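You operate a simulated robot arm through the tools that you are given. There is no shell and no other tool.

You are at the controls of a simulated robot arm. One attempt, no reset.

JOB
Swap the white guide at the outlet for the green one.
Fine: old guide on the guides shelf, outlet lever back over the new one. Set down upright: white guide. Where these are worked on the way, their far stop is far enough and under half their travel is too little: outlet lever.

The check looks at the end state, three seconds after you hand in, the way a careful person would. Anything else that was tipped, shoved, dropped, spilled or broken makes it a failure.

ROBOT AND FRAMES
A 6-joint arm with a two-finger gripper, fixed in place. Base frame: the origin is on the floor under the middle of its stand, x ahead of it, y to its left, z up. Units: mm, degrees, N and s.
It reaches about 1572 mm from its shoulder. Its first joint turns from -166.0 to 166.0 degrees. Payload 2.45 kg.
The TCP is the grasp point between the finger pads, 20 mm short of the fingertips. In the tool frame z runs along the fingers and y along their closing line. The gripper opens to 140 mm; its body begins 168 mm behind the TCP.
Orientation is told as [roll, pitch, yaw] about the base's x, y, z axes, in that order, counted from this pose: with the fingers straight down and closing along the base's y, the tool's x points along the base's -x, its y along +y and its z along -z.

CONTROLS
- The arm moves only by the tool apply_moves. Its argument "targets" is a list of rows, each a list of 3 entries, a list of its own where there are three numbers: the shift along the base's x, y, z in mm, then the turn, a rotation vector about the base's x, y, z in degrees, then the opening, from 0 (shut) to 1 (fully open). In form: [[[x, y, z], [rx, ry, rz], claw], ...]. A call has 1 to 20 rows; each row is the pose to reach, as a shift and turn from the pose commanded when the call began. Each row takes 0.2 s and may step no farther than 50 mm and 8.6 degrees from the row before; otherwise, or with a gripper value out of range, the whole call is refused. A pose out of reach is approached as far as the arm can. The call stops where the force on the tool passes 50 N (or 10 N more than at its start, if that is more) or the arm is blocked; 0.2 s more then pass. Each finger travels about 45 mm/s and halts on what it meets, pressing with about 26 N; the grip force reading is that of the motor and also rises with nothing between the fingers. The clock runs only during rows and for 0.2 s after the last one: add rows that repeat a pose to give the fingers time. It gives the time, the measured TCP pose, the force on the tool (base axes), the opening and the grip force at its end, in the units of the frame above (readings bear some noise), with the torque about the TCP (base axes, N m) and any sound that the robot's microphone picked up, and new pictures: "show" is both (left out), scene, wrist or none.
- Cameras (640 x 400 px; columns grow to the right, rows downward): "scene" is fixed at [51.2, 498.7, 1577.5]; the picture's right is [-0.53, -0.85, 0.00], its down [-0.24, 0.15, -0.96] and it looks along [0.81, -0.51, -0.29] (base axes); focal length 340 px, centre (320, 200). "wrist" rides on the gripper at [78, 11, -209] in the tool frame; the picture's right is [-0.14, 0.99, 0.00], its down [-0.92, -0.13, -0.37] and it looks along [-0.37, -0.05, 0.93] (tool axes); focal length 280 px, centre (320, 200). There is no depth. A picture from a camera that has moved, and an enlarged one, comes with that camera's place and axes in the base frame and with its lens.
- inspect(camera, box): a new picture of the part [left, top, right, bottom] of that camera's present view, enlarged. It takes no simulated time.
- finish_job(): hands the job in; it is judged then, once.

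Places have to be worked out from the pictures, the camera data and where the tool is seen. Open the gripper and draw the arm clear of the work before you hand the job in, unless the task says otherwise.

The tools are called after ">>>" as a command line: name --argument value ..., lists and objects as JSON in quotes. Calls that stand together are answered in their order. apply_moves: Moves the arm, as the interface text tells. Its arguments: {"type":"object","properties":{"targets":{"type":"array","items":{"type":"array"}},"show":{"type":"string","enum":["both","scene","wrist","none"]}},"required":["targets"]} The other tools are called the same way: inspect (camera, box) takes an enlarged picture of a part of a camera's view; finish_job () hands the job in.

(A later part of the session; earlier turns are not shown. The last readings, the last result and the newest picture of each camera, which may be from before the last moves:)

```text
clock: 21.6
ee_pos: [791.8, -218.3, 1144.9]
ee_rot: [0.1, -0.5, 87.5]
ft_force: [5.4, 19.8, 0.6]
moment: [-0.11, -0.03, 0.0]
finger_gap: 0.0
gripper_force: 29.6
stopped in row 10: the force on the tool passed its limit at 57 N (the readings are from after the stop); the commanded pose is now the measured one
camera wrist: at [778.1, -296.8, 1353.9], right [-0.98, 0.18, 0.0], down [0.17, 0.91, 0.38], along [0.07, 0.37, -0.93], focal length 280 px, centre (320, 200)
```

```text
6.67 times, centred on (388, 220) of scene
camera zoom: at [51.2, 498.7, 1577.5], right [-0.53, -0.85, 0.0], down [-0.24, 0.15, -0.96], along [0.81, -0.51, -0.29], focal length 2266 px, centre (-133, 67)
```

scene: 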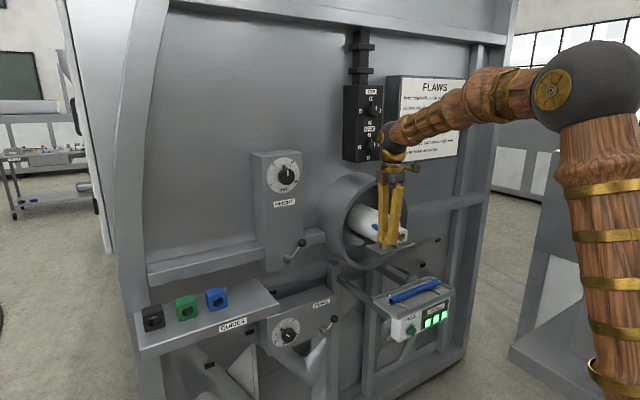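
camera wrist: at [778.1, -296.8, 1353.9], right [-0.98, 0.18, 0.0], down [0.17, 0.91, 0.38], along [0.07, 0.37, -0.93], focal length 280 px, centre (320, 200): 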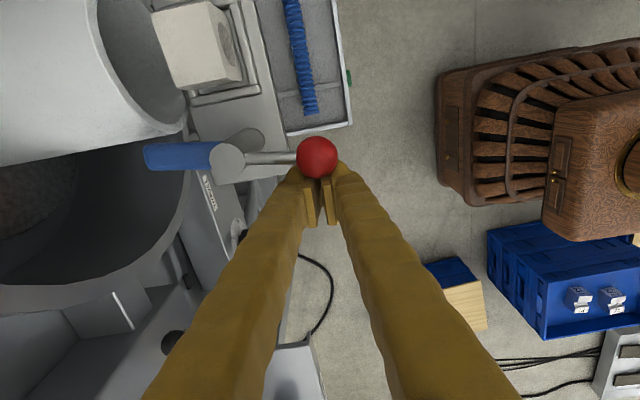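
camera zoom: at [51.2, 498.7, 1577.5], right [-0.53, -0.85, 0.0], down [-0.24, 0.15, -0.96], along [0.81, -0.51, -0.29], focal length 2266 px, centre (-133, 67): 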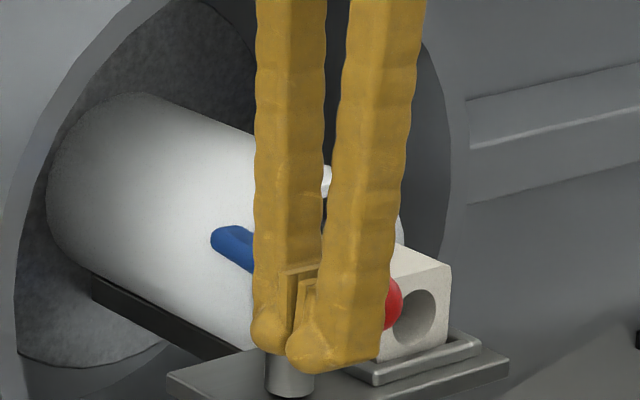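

The lever hit its far stop at about 88–90° (57 N), ball now near (787,-260). I back off, rise, return to yaw 0 and hover high above the white guide with the gripper opened to ~62 mm.

>>> apply_moves --targets '[[[3, 25, 0], [0, 0, 0], 0], [[3, 30, 45], [0, 0, 0], 0], [[3, 30, 90], [0, 0, 0], 0], [[3, 30, 135], [0, 0, 0], 0], [[9, 16, 136], [-0.04, 0.03, -8], 0.1], [[16, 2, 137], [-0.08, 0.06, -16], 0.2], [[22, -11, 138], [-0.13, 0.09, -24], 0.3], [[28, -25, 139], [-0.17, 0.12, -32], 0.44], [[35, -39, 140], [-0.21, 0.15, -40], 0.44], [[41, -53, 141], [-0.25, 0.18, -48], 0.44], [[48, -67, 142], [-0.3, 0.2, -56], 0.44], [[54, -80, 143], [-0.34, 0.23, -64], 0.44], [[60, -94, 144], [-0.38, 0.26, -72], 0.44], [[67, -108, 145], [-0.42, 0.29, -80], 0.44], [[73, -121.7, 145], [-0.46, 0.32, -87.5], 0.44], [[73, -121.7, 145], [-0.46, 0.32, -87.5], 0.44]]' --show "both"

>>> inspect --camera "wrist" --box '[220, 80, 420, 205]'

>>> inspect --camera "scene" --box '[340, 150, 436, 250]'

```text
clock: 25.0
ee_pos: [865.5, -341.6, 1291.0]
ee_rot: [-0.1, 0.0, -0.1]
ft_force: [-0.4, 0.9, 0.0]
moment: [-0.02, 0.01, 0.02]
finger_gap: 61.8
gripper_force: 0.1
camera wrist: at [787.6, -329.8, 1500.5], right [0.14, 0.99, 0.0], down [0.92, -0.13, 0.37], along [0.36, -0.05, -0.93], focal length 280 px, centre (320, 200)
```

scene: 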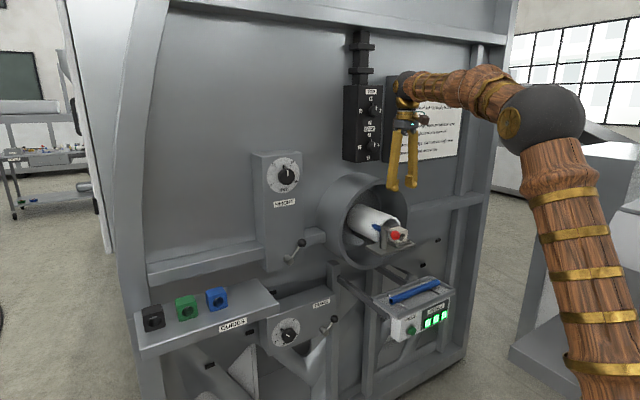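
wrist: 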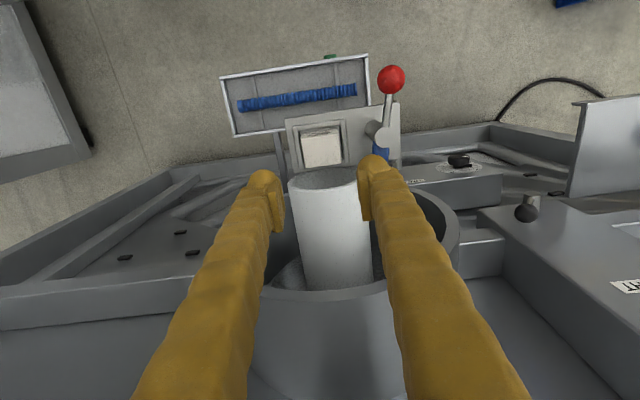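

```text
3.20 times, centred on (320, 142) of wrist
camera zoom: at [787.6, -329.8, 1500.5], right [0.14, 0.99, 0.0], down [0.92, -0.13, 0.37], along [0.36, -0.05, -0.93], focal length 897 px, centre (320, 384)
```

zoom: 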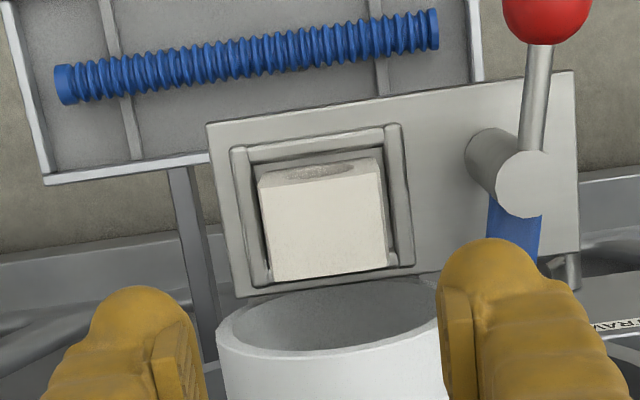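

```text
4.00 times, centred on (388, 200) of scene
camera zoom: at [51.2, 498.7, 1577.5], right [-0.53, -0.85, 0.0], down [-0.24, 0.15, -0.96], along [0.81, -0.51, -0.29], focal length 1360 px, centre (48, 200)
```

zoom: 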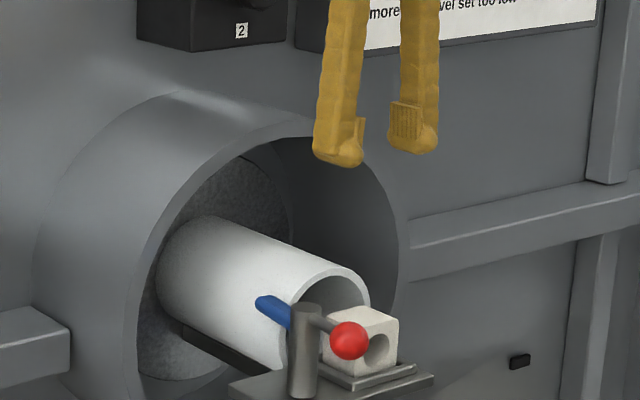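

Lever stays open and the white guide is fully clear. I zoom in for exact guide, lip and post measurements.

>>> inspect --camera "wrist" --box '[280, 110, 410, 190]'

>>> inspect --camera "scene" --box '[376, 218, 424, 248]'

```text
4.92 times, centred on (345, 150) of wrist
camera zoom: at [787.6, -329.8, 1500.5], right [0.14, 0.99, 0.0], down [0.92, -0.13, 0.37], along [0.36, -0.05, -0.93], focal length 1380 px, centre (197, 446)
```

zoom: 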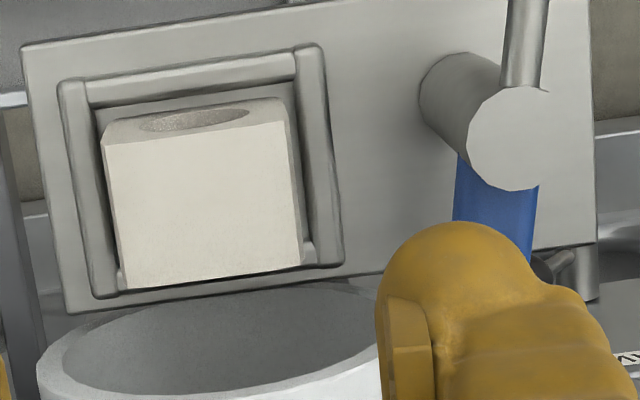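

```text
13.33 times, centred on (400, 233) of scene
camera zoom: at [51.2, 498.7, 1577.5], right [-0.53, -0.85, 0.0], down [-0.24, 0.15, -0.96], along [0.81, -0.51, -0.29], focal length 4533 px, centre (-747, -240)
```

zoom: 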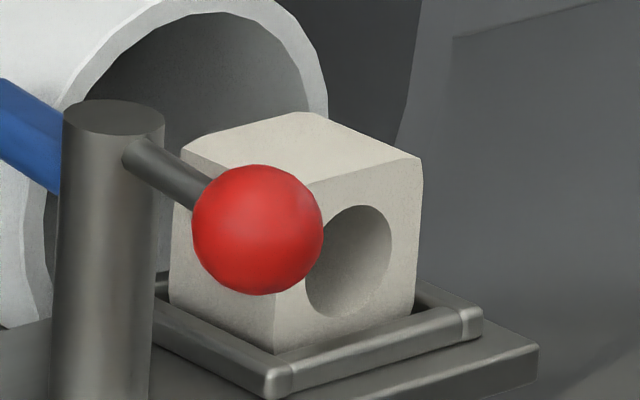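

Guide top measures x 847–886, y -364…-314 (40×50 mm), top z≈1130, lip top z≈1087; post's near side y≈-273. I lower to just above the post top to verify finger clearances on both sides.

>>> apply_moves --targets '[[[1, 0, -40], [0, 0, 0], 0.44], [[1, 0, -80], [0, 0, 0], 0.44], [[1, 0, -105], [0, 0, 0], 0.44], [[1, 0, -105], [0, 0, 0], 0.44]]' --show "both"

>>> inspect --camera "wrist" --box '[220, 80, 420, 205]'

>>> inspect --camera "scene" --box '[360, 190, 440, 250]'

```text
clock: 26.0
ee_pos: [866.0, -340.0, 1184.7]
ee_rot: [-0.1, 0.1, 0.0]
ft_force: [-0.5, 0.1, -0.2]
moment: [-0.04, -0.03, -0.01]
finger_gap: 61.6
gripper_force: 0.1
camera wrist: at [788.1, -328.2, 1394.9], right [0.14, 0.99, 0.0], down [0.92, -0.13, 0.37], along [0.36, -0.05, -0.93], focal length 280 px, centre (320, 200)
```

scene: 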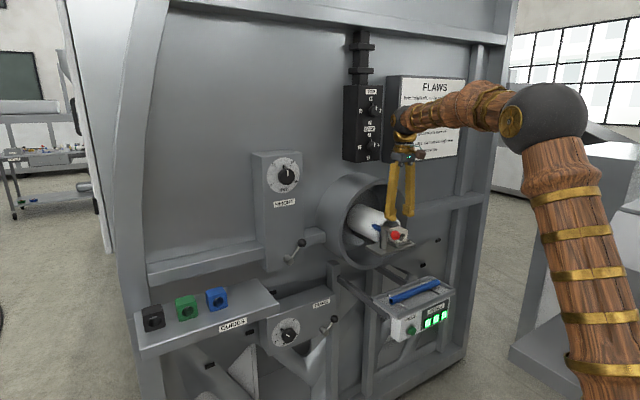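
wrist: 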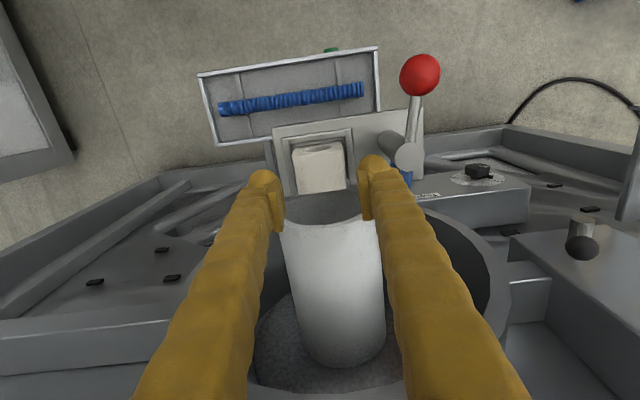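

```text
3.20 times, centred on (320, 142) of wrist
camera zoom: at [788.1, -328.2, 1394.9], right [0.14, 0.99, 0.0], down [0.92, -0.13, 0.37], along [0.36, -0.05, -0.93], focal length 897 px, centre (320, 384)
```

zoom: 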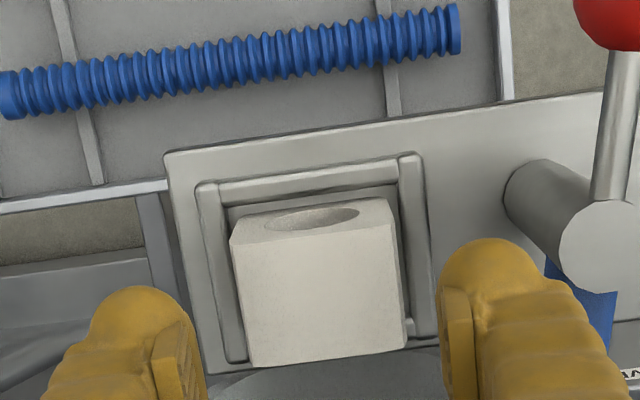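

```text
6.67 times, centred on (400, 220) of scene
camera zoom: at [51.2, 498.7, 1577.5], right [-0.53, -0.85, 0.0], down [-0.24, 0.15, -0.96], along [0.81, -0.51, -0.29], focal length 2266 px, centre (-213, 67)
```

zoom: 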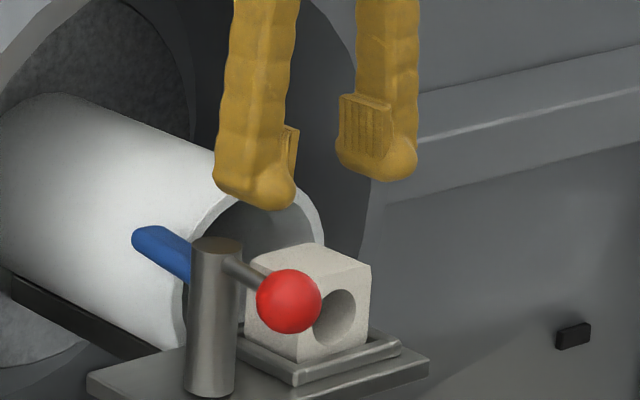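

Clearances check out: pad faces at y≈-309/-371 versus guide -314.5/-363.5, and the outer finger ~5 mm off the post. I descend straight to z≈1112 (tips above the lip).

>>> apply_moves --targets '[[[0, 0.3, -25], [0, 0, 0], 0.435], [[0, 0.3, -50], [0, 0, 0], 0.435], [[0, 0.3, -65], [0, 0, 0], 0.435], [[0, 0.3, -73], [0, 0, 0], 0.435], [[0, 0.3, -73], [0, 0, 0], 0.435]]' --show "both"

>>> inspect --camera "scene" --box '[360, 190, 440, 250]'

>>> inspect --camera "wrist" --box '[220, 80, 420, 205]'

```text
clock: 27.2
ee_pos: [866.8, -339.8, 1113.4]
ee_rot: [-0.1, 0.1, -0.1]
ft_force: [-0.1, 0.4, 0.0]
moment: [-0.02, 0.01, -0.01]
finger_gap: 60.9
gripper_force: 0.1
camera wrist: at [788.7, -328.6, 1322.4], right [0.14, 0.99, 0.0], down [0.92, -0.13, 0.37], along [0.36, -0.05, -0.93], focal length 280 px, centre (320, 200)
```

scene: 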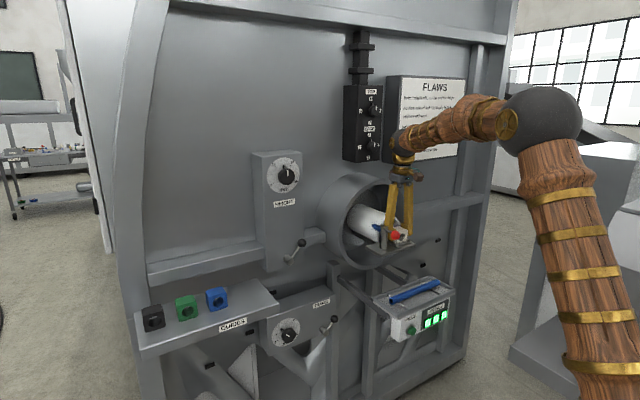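
wrist: 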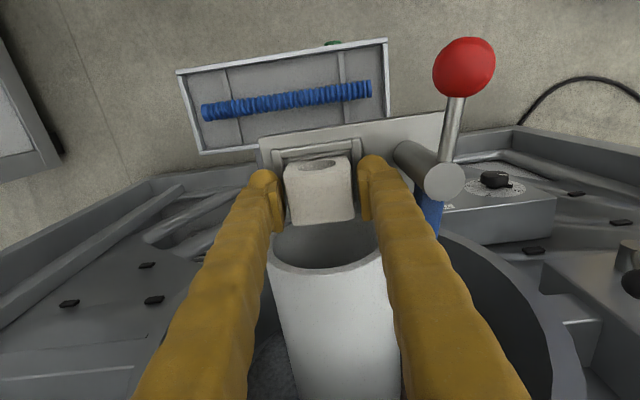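

```text
6.67 times, centred on (400, 220) of scene
camera zoom: at [51.2, 498.7, 1577.5], right [-0.53, -0.85, 0.0], down [-0.24, 0.15, -0.96], along [0.81, -0.51, -0.29], focal length 2266 px, centre (-213, 67)
```

zoom: 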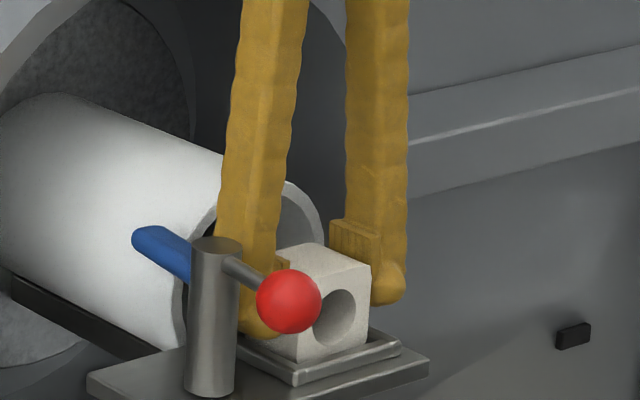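

```text
3.20 times, centred on (320, 142) of wrist
camera zoom: at [788.7, -328.6, 1322.4], right [0.14, 0.99, 0.0], down [0.92, -0.13, 0.37], along [0.36, -0.05, -0.93], focal length 897 px, centre (320, 384)
```

zoom: 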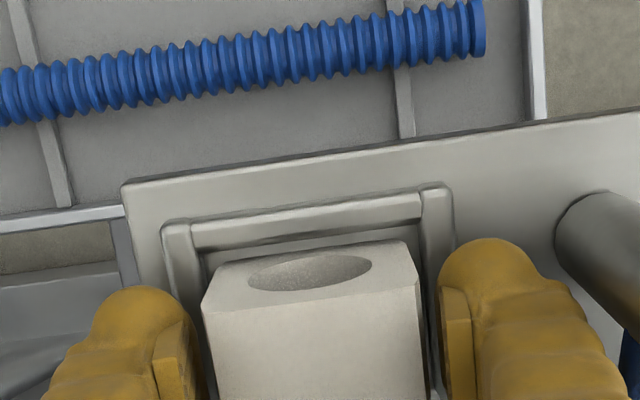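

Fingers are straddling the white guide without touching anything (no force). I close the grip.

>>> apply_moves --targets '[[[0, 0, 0], [0, 0, 0], 0.25], [[0, 0, 0], [0, 0, 0], 0.25], [[0, 0, 0], [0, 0, 0], 0.25], [[0, 0, 0], [0, 0, 0], 0.25]]' --show "none"

```text
clock: 28.2
ee_pos: [865.6, -340.2, 1113.9]
ee_rot: [-0.1, 0.1, -0.1]
ft_force: [0.1, 1.1, 1.4]
moment: [0.01, -0.02, 0.02]
finger_gap: 51.2
gripper_force: 26.2
```

Grip stopped at 51 mm with 26 N, so the guide is held. I lift straight up.

>>> apply_moves --targets '[[[0, 0, 8], [0, 0, 0], 0.25], [[0, 0, 20], [0, 0, 0], 0.25], [[0, 0, 45], [0, 0, 0], 0.25], [[0, 0, 80], [0, 0, 0], 0.25], [[0, 0, 120], [0, 0, 0], 0.25], [[0, 0, 160], [0, 0, 0], 0.25], [[0, 0, 180], [0, 0, 0], 0.25]]' --show "both"

>>> inspect --camera "scene" --box '[360, 150, 456, 250]'

>>> inspect --camera "wrist" --box '[220, 80, 420, 205]'

```text
clock: 29.8
ee_pos: [865.6, -341.1, 1290.4]
ee_rot: [-0.1, 0.1, -0.1]
ft_force: [-1.0, 0.0, -0.6]
moment: [0.0, -0.02, 0.0]
finger_gap: 51.1
gripper_force: 26.3
camera wrist: at [787.3, -329.8, 1500.7], right [0.14, 0.99, 0.0], down [0.92, -0.13, 0.37], along [0.36, -0.05, -0.93], focal length 280 px, centre (320, 200)
```

scene: 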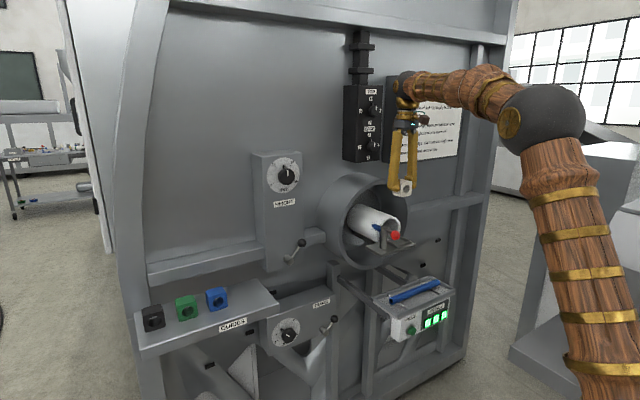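
wrist: 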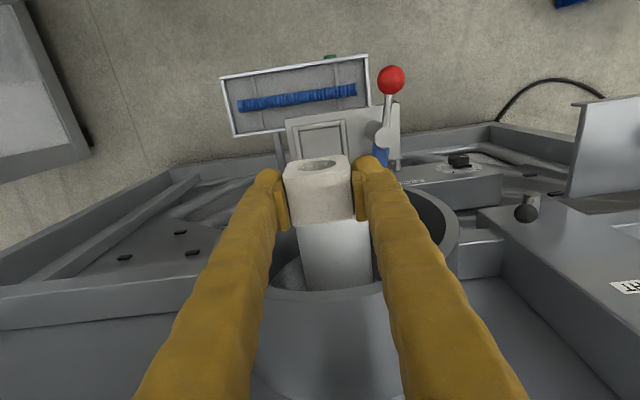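

```text
4.00 times, centred on (408, 200) of scene
camera zoom: at [51.2, 498.7, 1577.5], right [-0.53, -0.85, 0.0], down [-0.24, 0.15, -0.96], along [0.81, -0.51, -0.29], focal length 1360 px, centre (-32, 200)
```

zoom: 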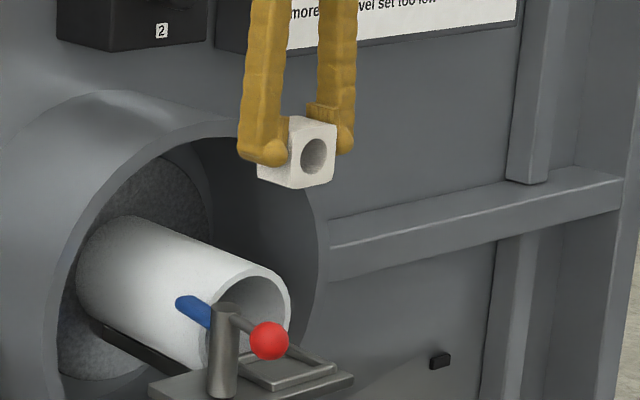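

```text
3.20 times, centred on (320, 142) of wrist
camera zoom: at [787.3, -329.8, 1500.7], right [0.14, 0.99, 0.0], down [0.92, -0.13, 0.37], along [0.36, -0.05, -0.93], focal length 897 px, centre (320, 384)
```

zoom: 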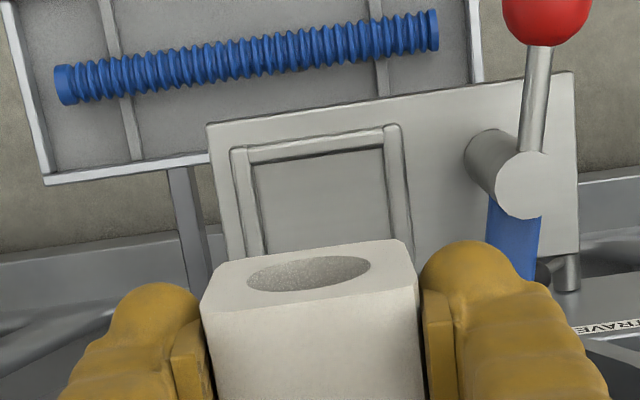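

Guide is held upright and lever/ball undisturbed. I carry it along -x side of the panel over to the free end of the guides shelf (y≈190), staying high.

>>> apply_moves --targets '[[[-10, 15, 0], [0, 0, 0], 0.25], [[-20, 50, 0], [0, 0, 0], 0.25], [[-20, 95, 0], [0, 0, 0], 0.25], [[-20, 140, 0], [0, 0, 0], 0.25], [[-20, 185, 0], [0, 0, 0], 0.25], [[-20, 230, -5], [0, 0, 0], 0.25], [[-20, 275, -10], [0, 0, 0], 0.25], [[-20, 320, -15], [0, 0, 0], 0.25], [[-20, 365, -20], [0, 0, 0], 0.25], [[-20, 410, -25], [0, 0, 0], 0.25], [[-20, 455, -30], [0, 0, 0], 0.25], [[-20, 495, -35], [0, 0, 0], 0.25], [[-18, 520, -40], [0, 0, 0], 0.25], [[-15, 530, -40], [0, 0, 0], 0.25], [[-15, 530, -40], [0, 0, 0], 0.25]]' --show "both"

>>> inspect --camera "scene" --box '[120, 200, 300, 340]'

>>> inspect --camera "wrist" --box '[240, 60, 560, 260]'

```text
clock: 33.0
ee_pos: [852.3, 189.1, 1252.5]
ee_rot: [-0.1, 0.1, -0.1]
ft_force: [-0.1, 0.4, -0.9]
moment: [-0.03, 0.01, 0.02]
finger_gap: 50.8
gripper_force: 25.8
camera wrist: at [774.3, 200.1, 1461.3], right [0.14, 0.99, 0.0], down [0.92, -0.13, 0.37], along [0.36, -0.05, -0.93], focal length 280 px, centre (320, 200)
```

scene: 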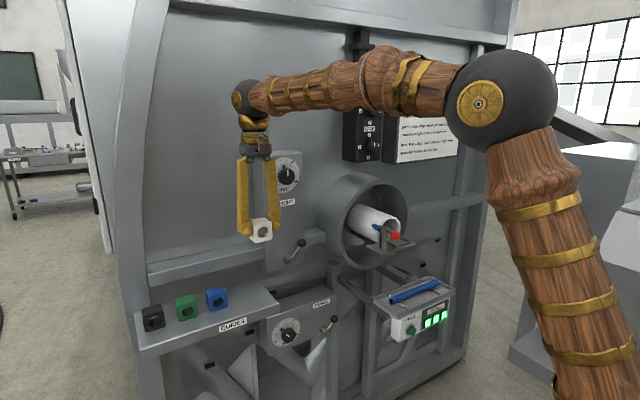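
wrist: 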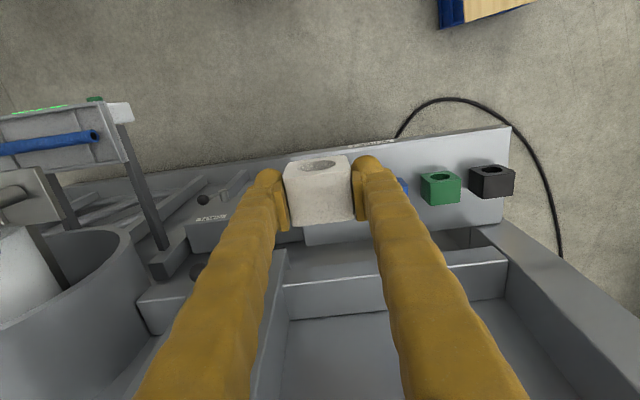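

```text
2.86 times, centred on (210, 270) of scene
camera zoom: at [51.2, 498.7, 1577.5], right [-0.53, -0.85, 0.0], down [-0.24, 0.15, -0.96], along [0.81, -0.51, -0.29], focal length 971 px, centre (634, 0)
```

zoom: 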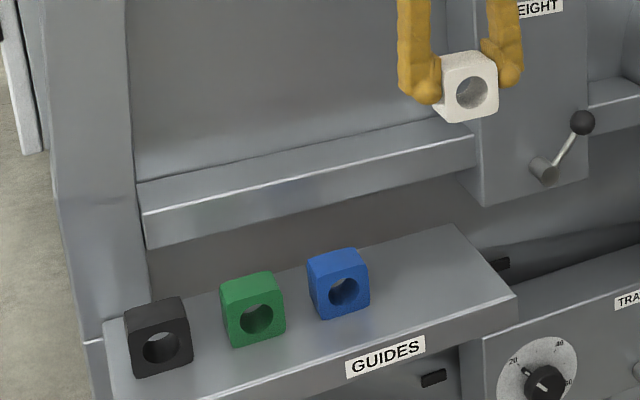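

```text
2.00 times, centred on (400, 160) of wrist
camera zoom: at [774.3, 200.1, 1461.3], right [0.14, 0.99, 0.0], down [0.92, -0.13, 0.37], along [0.36, -0.05, -0.93], focal length 561 px, centre (160, 280)
```

zoom: 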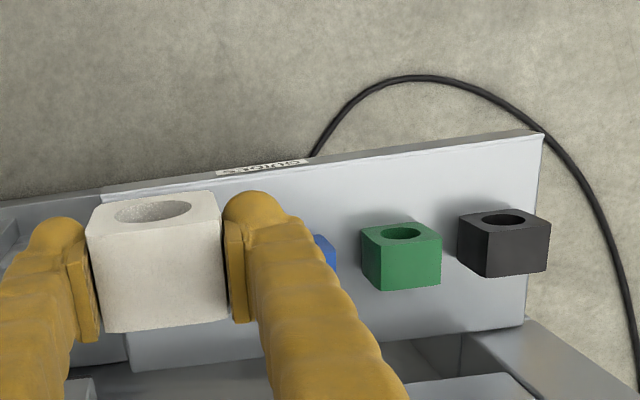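

The white guide is above the shelf area; shelf top looks to be at z≈985–990, guides' fronts at x≈938, blue at y≈291. I move in over the free spot (x≈957, y≈190) and stop ~25–35 mm above the shelf.

>>> apply_moves --targets '[[[35, 0, -30], [0, 0, 0], 0.25], [[70, 0, -65], [0, 0, 0], 0.25], [[100, 0, -100], [0, 0, 0], 0.25], [[106, 0, -140], [0, 0, 0], 0.25], [[106, 0, -175], [0, 0, 0], 0.25], [[106, 0, -190], [0, 0, 0], 0.25], [[106, 0, -190], [0, 0, 0], 0.25]]' --show "both"

>>> inspect --camera "scene" --box '[120, 240, 280, 340]'

>>> inspect --camera "wrist" --box '[180, 60, 500, 260]'

```text
clock: 34.6
ee_pos: [956.5, 188.1, 1061.6]
ee_rot: [-0.1, 0.1, -0.1]
ft_force: [-0.1, 1.0, -1.3]
moment: [0.02, 0.04, 0.0]
finger_gap: 51.1
gripper_force: 25.8
camera wrist: at [879.4, 200.0, 1272.1], right [0.14, 0.99, 0.0], down [0.92, -0.13, 0.37], along [0.36, -0.05, -0.93], focal length 280 px, centre (320, 200)
```

scene: 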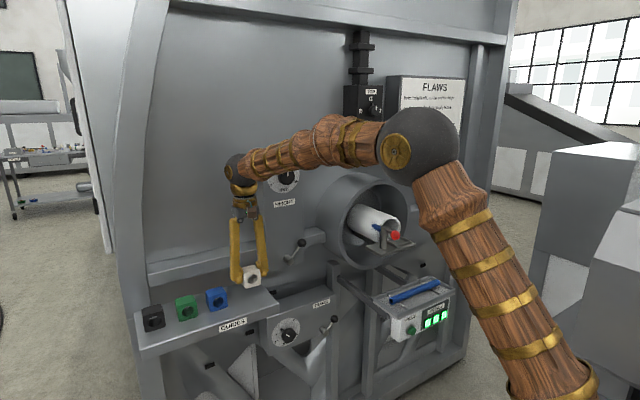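
wrist: 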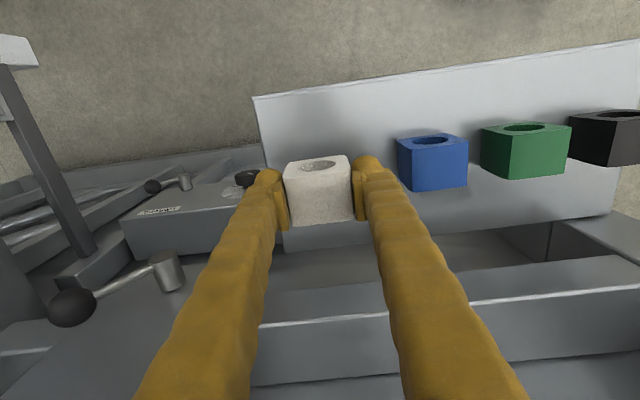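

```text
4.00 times, centred on (200, 290) of scene
camera zoom: at [51.2, 498.7, 1577.5], right [-0.53, -0.85, 0.0], down [-0.24, 0.15, -0.96], along [0.81, -0.51, -0.29], focal length 1360 px, centre (800, -160)
```

zoom: 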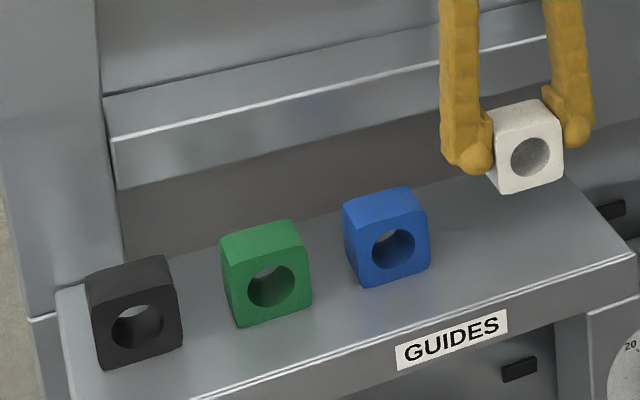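

```text
2.00 times, centred on (340, 160) of wrist
camera zoom: at [879.4, 200.0, 1272.1], right [0.14, 0.99, 0.0], down [0.92, -0.13, 0.37], along [0.36, -0.05, -0.93], focal length 561 px, centre (280, 280)
```

zoom: 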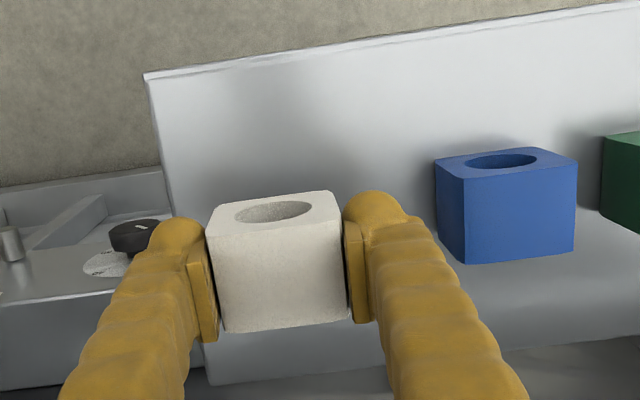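

Scene and wrist views now agree closely: the held guide's bottom is ~1029 and shelf top ≈983 (other hole centres at z≈1008). I descend to about 7 mm above the shelf.

>>> apply_moves --targets '[[[0, 0, -15], [0, 0, 0], 0.25], [[0, 0, -28], [0, 0, 0], 0.25], [[0, 0, -36], [0, 0, 0], 0.25], [[0, 0, -38], [0, 0, 0], 0.25], [[0, 0, -38], [0, 0, 0], 0.25]]' --show "scene"

>>> inspect --camera "scene" --box '[200, 250, 296, 310]'

```text
clock: 35.8
ee_pos: [956.0, 188.5, 1023.6]
ee_rot: [0.0, 0.1, -0.1]
ft_force: [0.3, 1.3, -1.3]
moment: [0.03, -0.01, 0.0]
finger_gap: 51.1
gripper_force: 25.4
```

scene: 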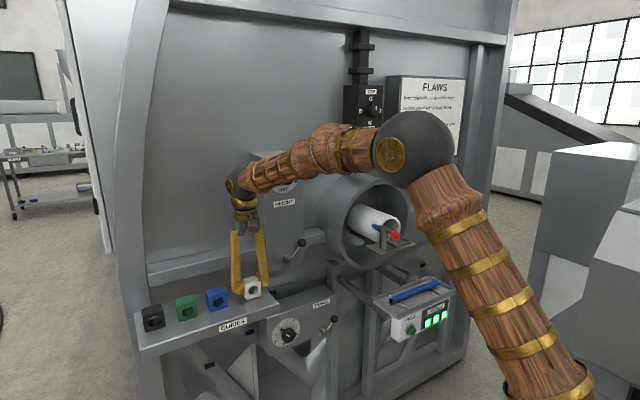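

```text
6.67 times, centred on (248, 280) of scene
camera zoom: at [51.2, 498.7, 1577.5], right [-0.53, -0.85, 0.0], down [-0.24, 0.15, -0.96], along [0.81, -0.51, -0.29], focal length 2266 px, centre (800, -333)
```

zoom: 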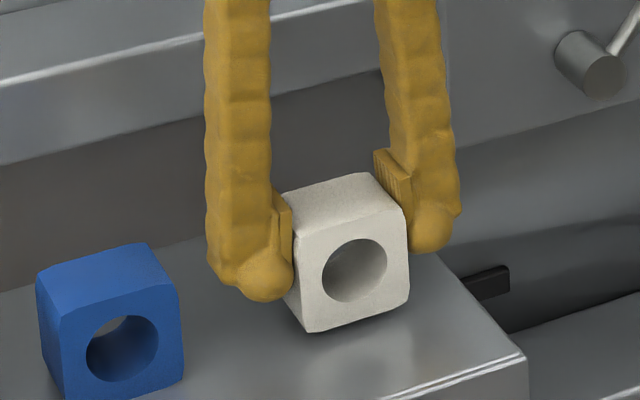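

A small gap remains under the guide. I creep down 1 mm per row and watch the vertical force.

>>> apply_moves --targets '[[[0, 0, -1], [0, 0, 0], 0.25], [[0, 0, -2], [0, 0, 0], 0.25], [[0, 0, -3], [0, 0, 0], 0.25], [[0, 0, -4], [0, 0, 0], 0.25], [[0, 0, -5], [0, 0, 0], 0.25], [[0, 0, -5], [0, 0, 0], 0.25]]' --show "none"

>>> inspect --camera "scene" --box '[220, 260, 280, 305]'

```text
clock: 37.2
ee_pos: [957.4, 188.5, 1018.7]
ee_rot: [0.0, 0.1, -0.1]
ft_force: [-1.1, -0.1, -0.7]
moment: [-0.01, -0.02, 0.02]
finger_gap: 51.2
gripper_force: 25.7
```

```text
8.89 times, centred on (250, 282) of scene
camera zoom: at [51.2, 498.7, 1577.5], right [-0.53, -0.85, 0.0], down [-0.24, 0.15, -0.96], along [0.81, -0.51, -0.29], focal length 3022 px, centre (942, -533)
```

zoom: 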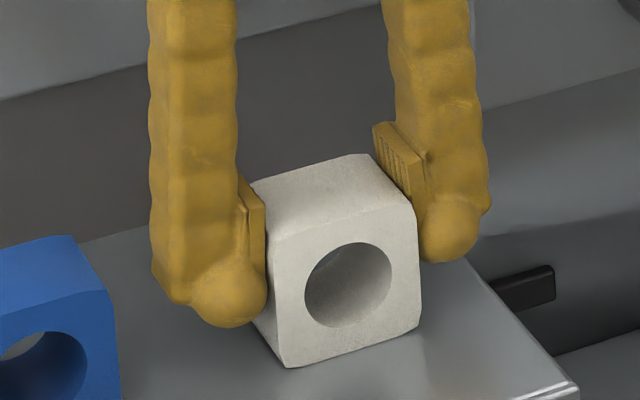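

No contact yet at TCP z≈1018.7. I creep a few more millimetres.

>>> apply_moves --targets '[[[0, 0, -0.7], [0, 0, 0], 0.25], [[0, 0, -1.4], [0, 0, 0], 0.25], [[0, 0, -2], [0, 0, 0], 0.25], [[0, 0, -2.6], [0, 0, 0], 0.25], [[0, 0, -2.6], [0, 0, 0], 0.25]]' --show "none"

>>> inspect --camera "scene" --box '[220, 260, 280, 305]'

```text
clock: 38.4
ee_pos: [957.0, 190.3, 1018.0]
ee_rot: [-0.1, -0.1, -0.1]
ft_force: [-2.0, 0.4, 23.1]
moment: [0.03, -0.13, 0.01]
finger_gap: 51.3
gripper_force: 26.2
```

```text
8.89 times, centred on (250, 282) of scene
camera zoom: at [51.2, 498.7, 1577.5], right [-0.53, -0.85, 0.0], down [-0.24, 0.15, -0.96], along [0.81, -0.51, -0.29], focal length 3022 px, centre (942, -533)
```

zoom: 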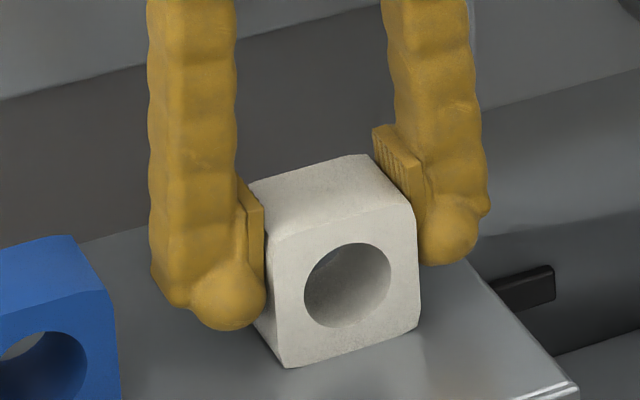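

Contact with the shelf at TCP z≈1018 (23 N). I relieve the load slightly and then open the fingers to ~62 mm.

>>> apply_moves --targets '[[[0, 0, 0.8], [0, 0, 0], 0.25], [[0, 0, 1.6], [0, 0, 0], 0.25], [[0, 0, 1.6], [0, 0, 0], 0.37], [[0, 0, 1.6], [0, 0, 0], 0.4], [[0, 0, 1.6], [0, 0, 0], 0.44], [[0, 0, 1.6], [0, 0, 0], 0.44]]' --show "both"

>>> inspect --camera "scene" --box '[200, 250, 296, 310]'

>>> inspect --camera "wrist" --box '[180, 60, 500, 260]'

```text
clock: 39.8
ee_pos: [957.1, 189.6, 1018.2]
ee_rot: [-0.1, 0.1, -0.1]
ft_force: [0.3, -0.2, -0.6]
moment: [-0.01, 0.0, -0.04]
finger_gap: 61.4
gripper_force: 0.1
camera wrist: at [879.1, 200.6, 1227.8], right [0.14, 0.99, 0.0], down [0.92, -0.13, 0.37], along [0.36, -0.05, -0.93], focal length 280 px, centre (320, 200)
```

scene: 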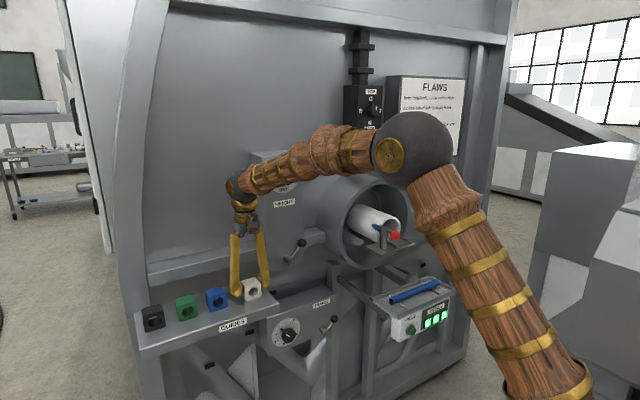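
wrist: 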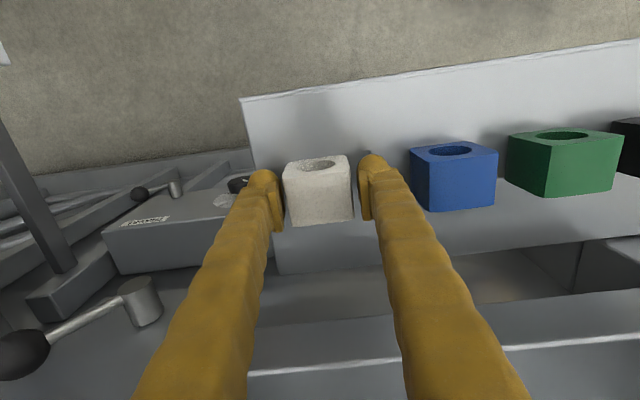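

```text
6.67 times, centred on (248, 280) of scene
camera zoom: at [51.2, 498.7, 1577.5], right [-0.53, -0.85, 0.0], down [-0.24, 0.15, -0.96], along [0.81, -0.51, -0.29], focal length 2266 px, centre (800, -333)
```

zoom: 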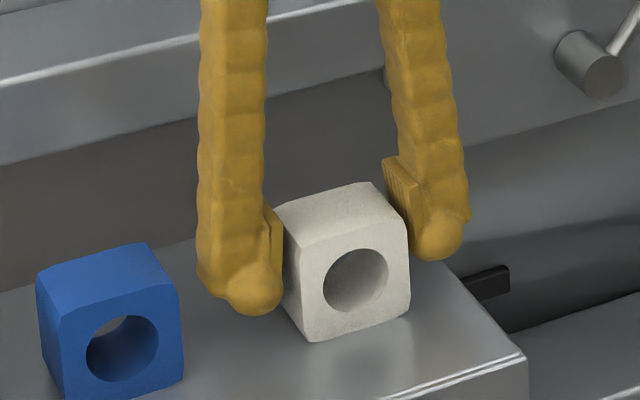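

```text
2.00 times, centred on (340, 160) of wrist
camera zoom: at [879.1, 200.6, 1227.8], right [0.14, 0.99, 0.0], down [0.92, -0.13, 0.37], along [0.36, -0.05, -0.93], focal length 561 px, centre (280, 280)
```

zoom: 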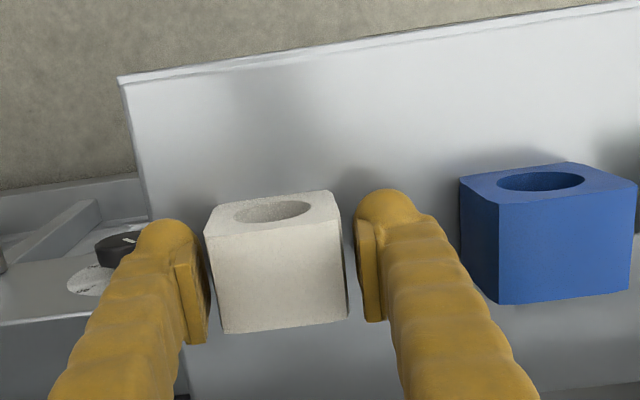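

White guide stands upright and free on the shelf. I rise straight up and move over the green guide for precise measurement.

>>> apply_moves --targets '[[[0, 0, 15], [0, 0, 0], 0.44], [[0, 0, 50], [0, 0, 0], 0.44], [[0, 0, 90], [0, 0, 0], 0.44], [[0, 10, 120], [0, 0, 0], 0.44], [[0, 55, 120], [0, 0, 0], 0.44], [[0, 100, 120], [0, 0, 0], 0.44], [[0, 145, 120], [0, 0, 0], 0.44], [[0, 185, 120], [0, 0, 0], 0.44], [[0, 188, 120], [0, 0, 0], 0.44], [[0, 188, 120], [0, 0, 0], 0.44]]' --show "both"

>>> inspect --camera "wrist" --box '[220, 60, 440, 197]'

>>> inspect --camera "scene" --box '[120, 230, 280, 330]'

```text
clock: 42.0
ee_pos: [956.7, 377.5, 1139.1]
ee_rot: [-0.1, 0.1, -0.1]
ft_force: [0.8, 0.0, 0.4]
moment: [0.0, -0.02, 0.01]
finger_gap: 61.5
gripper_force: 0.1
camera wrist: at [879.0, 388.6, 1348.8], right [0.14, 0.99, 0.0], down [0.92, -0.13, 0.37], along [0.36, -0.05, -0.93], focal length 280 px, centre (320, 200)
```

scene: 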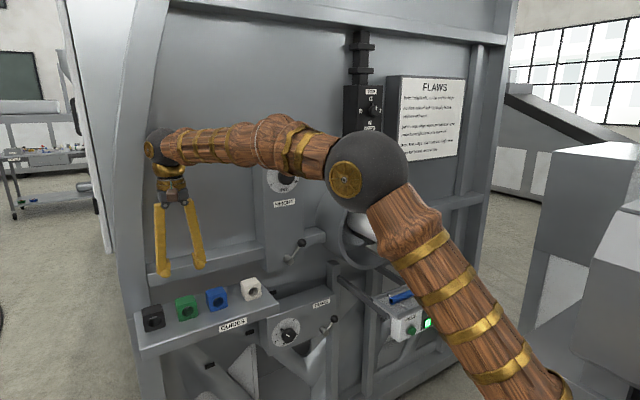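
wrist: 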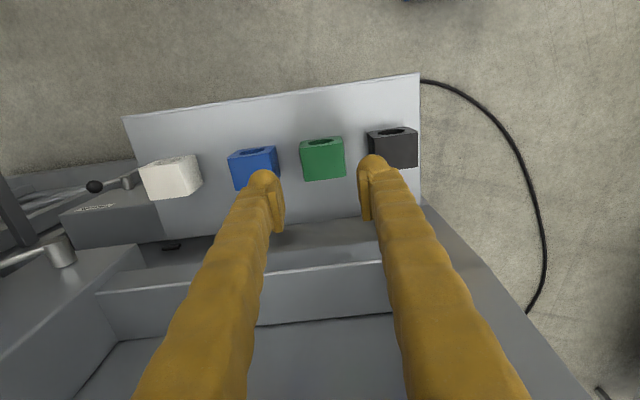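

```text
2.91 times, centred on (330, 128) of wrist
camera zoom: at [879.0, 388.6, 1348.8], right [0.14, 0.99, 0.0], down [0.92, -0.13, 0.37], along [0.36, -0.05, -0.93], focal length 816 px, centre (291, 408)
```

zoom: 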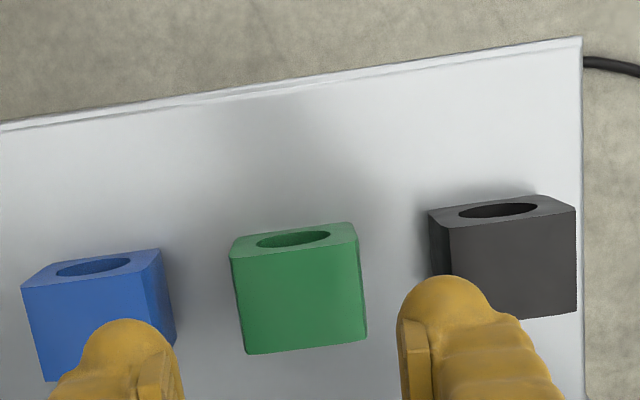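

```text
4.00 times, centred on (200, 280) of scene
camera zoom: at [51.2, 498.7, 1577.5], right [-0.53, -0.85, 0.0], down [-0.24, 0.15, -0.96], along [0.81, -0.51, -0.29], focal length 1360 px, centre (800, -120)
```

zoom: 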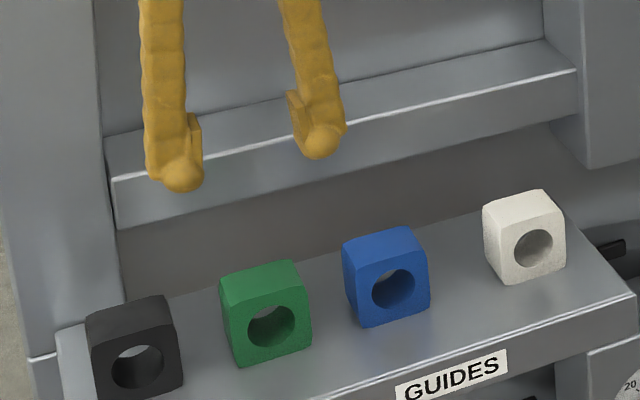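

Let me zoom closely on green and its neighbours to measure their edges.

>>> inspect --camera "wrist" --box '[290, 125, 370, 190]'

>>> inspect --camera "wrist" --box '[220, 130, 300, 195]'

>>> inspect --camera "wrist" --box '[350, 110, 430, 175]'

```text
6.15 times, centred on (330, 158) of wrist
camera zoom: at [879.0, 388.6, 1348.8], right [0.14, 0.99, 0.0], down [0.92, -0.13, 0.37], along [0.36, -0.05, -0.93], focal length 1726 px, centre (258, 462)
```

zoom: 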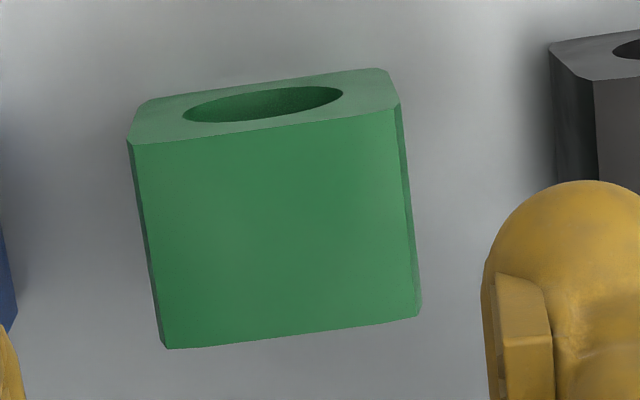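

```text
6.15 times, centred on (260, 162) of wrist
camera zoom: at [879.0, 388.6, 1348.8], right [0.14, 0.99, 0.0], down [0.92, -0.13, 0.37], along [0.36, -0.05, -0.93], focal length 1726 px, centre (689, 431)
```

zoom: 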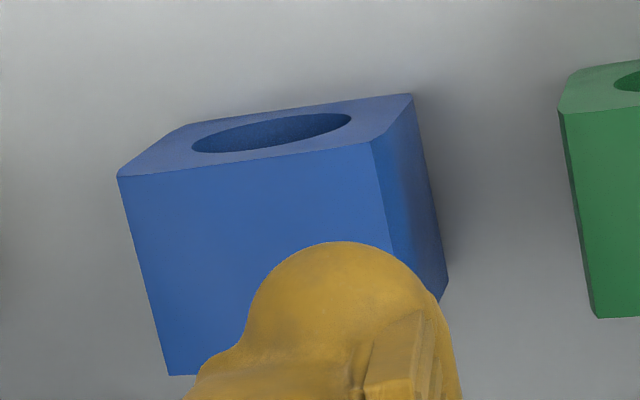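

```text
6.15 times, centred on (390, 142) of wrist
camera zoom: at [879.0, 388.6, 1348.8], right [0.14, 0.99, 0.0], down [0.92, -0.13, 0.37], along [0.36, -0.05, -0.93], focal length 1726 px, centre (-111, 554)
```

zoom: 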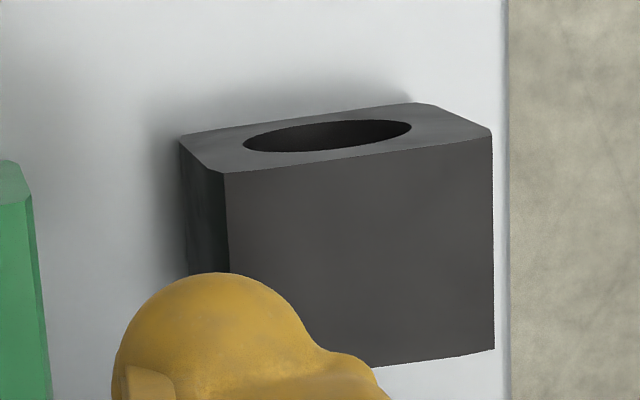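

Green measures x 939–979, y 356–406 with only ~35 mm to each neighbour, while a finger is ~31 mm thick – too tight for a safe y-grip here. I'll instead grip it front/back (yaw 90°), set it forward on the free front strip of the shelf, and regrasp there along y.

>>> apply_moves --targets '[[[0, 0.5, 0], [0, 0, 8.2], 0.41], [[0.5, 1, 0], [0, 0, 16.4], 0.41], [[1, 1, 0], [0, 0, 24.6], 0.41], [[1, 1.5, 0], [0, 0, 32.8], 0.41], [[1.5, 1.5, 0], [0, 0, 41], 0.41], [[1.5, 2, 0], [0, 0, 49.2], 0.41], [[2, 2, 0], [0, 0, 57.4], 0.41], [[2, 2.5, 0], [0, 0, 65.6], 0.41], [[2, 2.5, 0], [0, 0, 73.8], 0.41], [[2.2, 2.7, 0], [0, 0, 82], 0.41], [[2.2, 2.7, 0], [0, 0, 90], 0.41], [[2.2, 2.7, 0], [0, 0, 90], 0.41]]' --show "both"

>>> inspect --camera "wrist" --box '[220, 60, 420, 200]'

>>> inspect --camera "scene" --box '[120, 220, 280, 320]'

```text
clock: 44.6
ee_pos: [958.0, 380.8, 1138.2]
ee_rot: [-0.1, 0.1, 90.0]
ft_force: [0.6, 1.0, -0.4]
moment: [0.01, -0.01, 0.0]
finger_gap: 57.2
gripper_force: 0.1
camera wrist: at [947.9, 302.6, 1347.8], right [-0.99, 0.14, 0.0], down [0.13, 0.92, 0.37], along [0.05, 0.36, -0.93], focal length 280 px, centre (320, 200)
```

scene: 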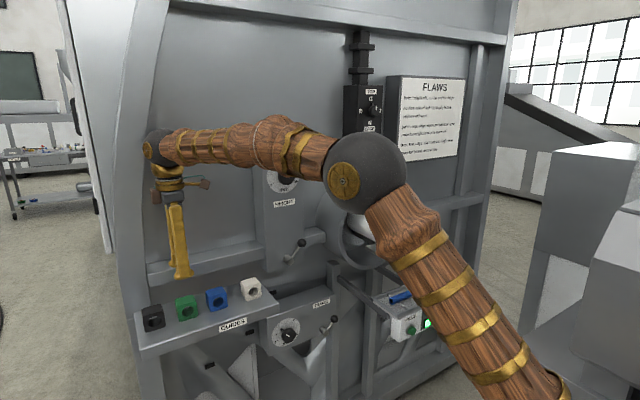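
wrist: 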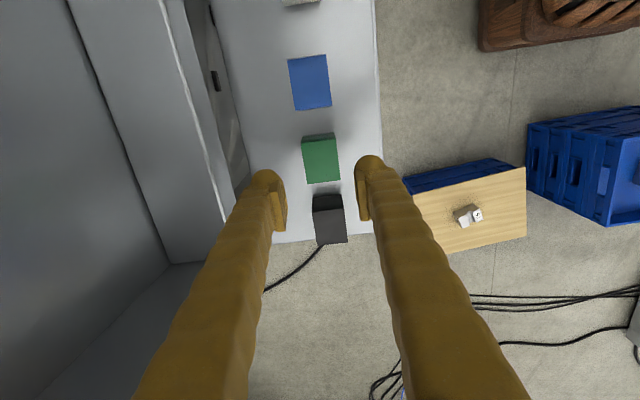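

```text
2.86 times, centred on (320, 130) of wrist
camera zoom: at [947.9, 302.6, 1347.8], right [-0.99, 0.14, 0.0], down [0.13, 0.92, 0.37], along [0.05, 0.36, -0.93], focal length 801 px, centre (320, 400)
```

zoom: 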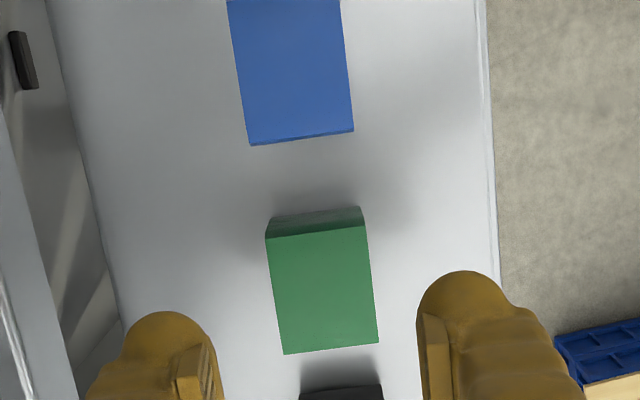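

```text
4.00 times, centred on (200, 270) of scene
camera zoom: at [51.2, 498.7, 1577.5], right [-0.53, -0.85, 0.0], down [-0.24, 0.15, -0.96], along [0.81, -0.51, -0.29], focal length 1360 px, centre (800, -80)
```

zoom: 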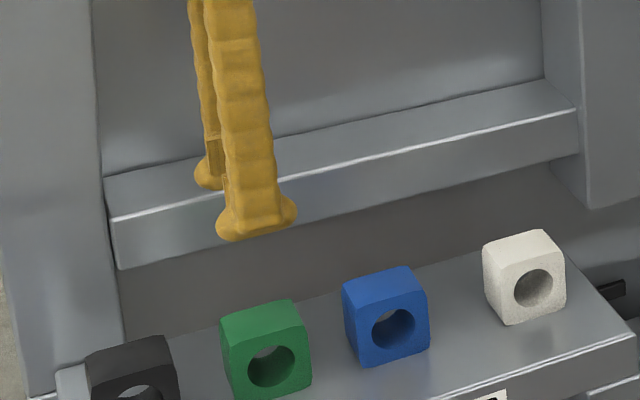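

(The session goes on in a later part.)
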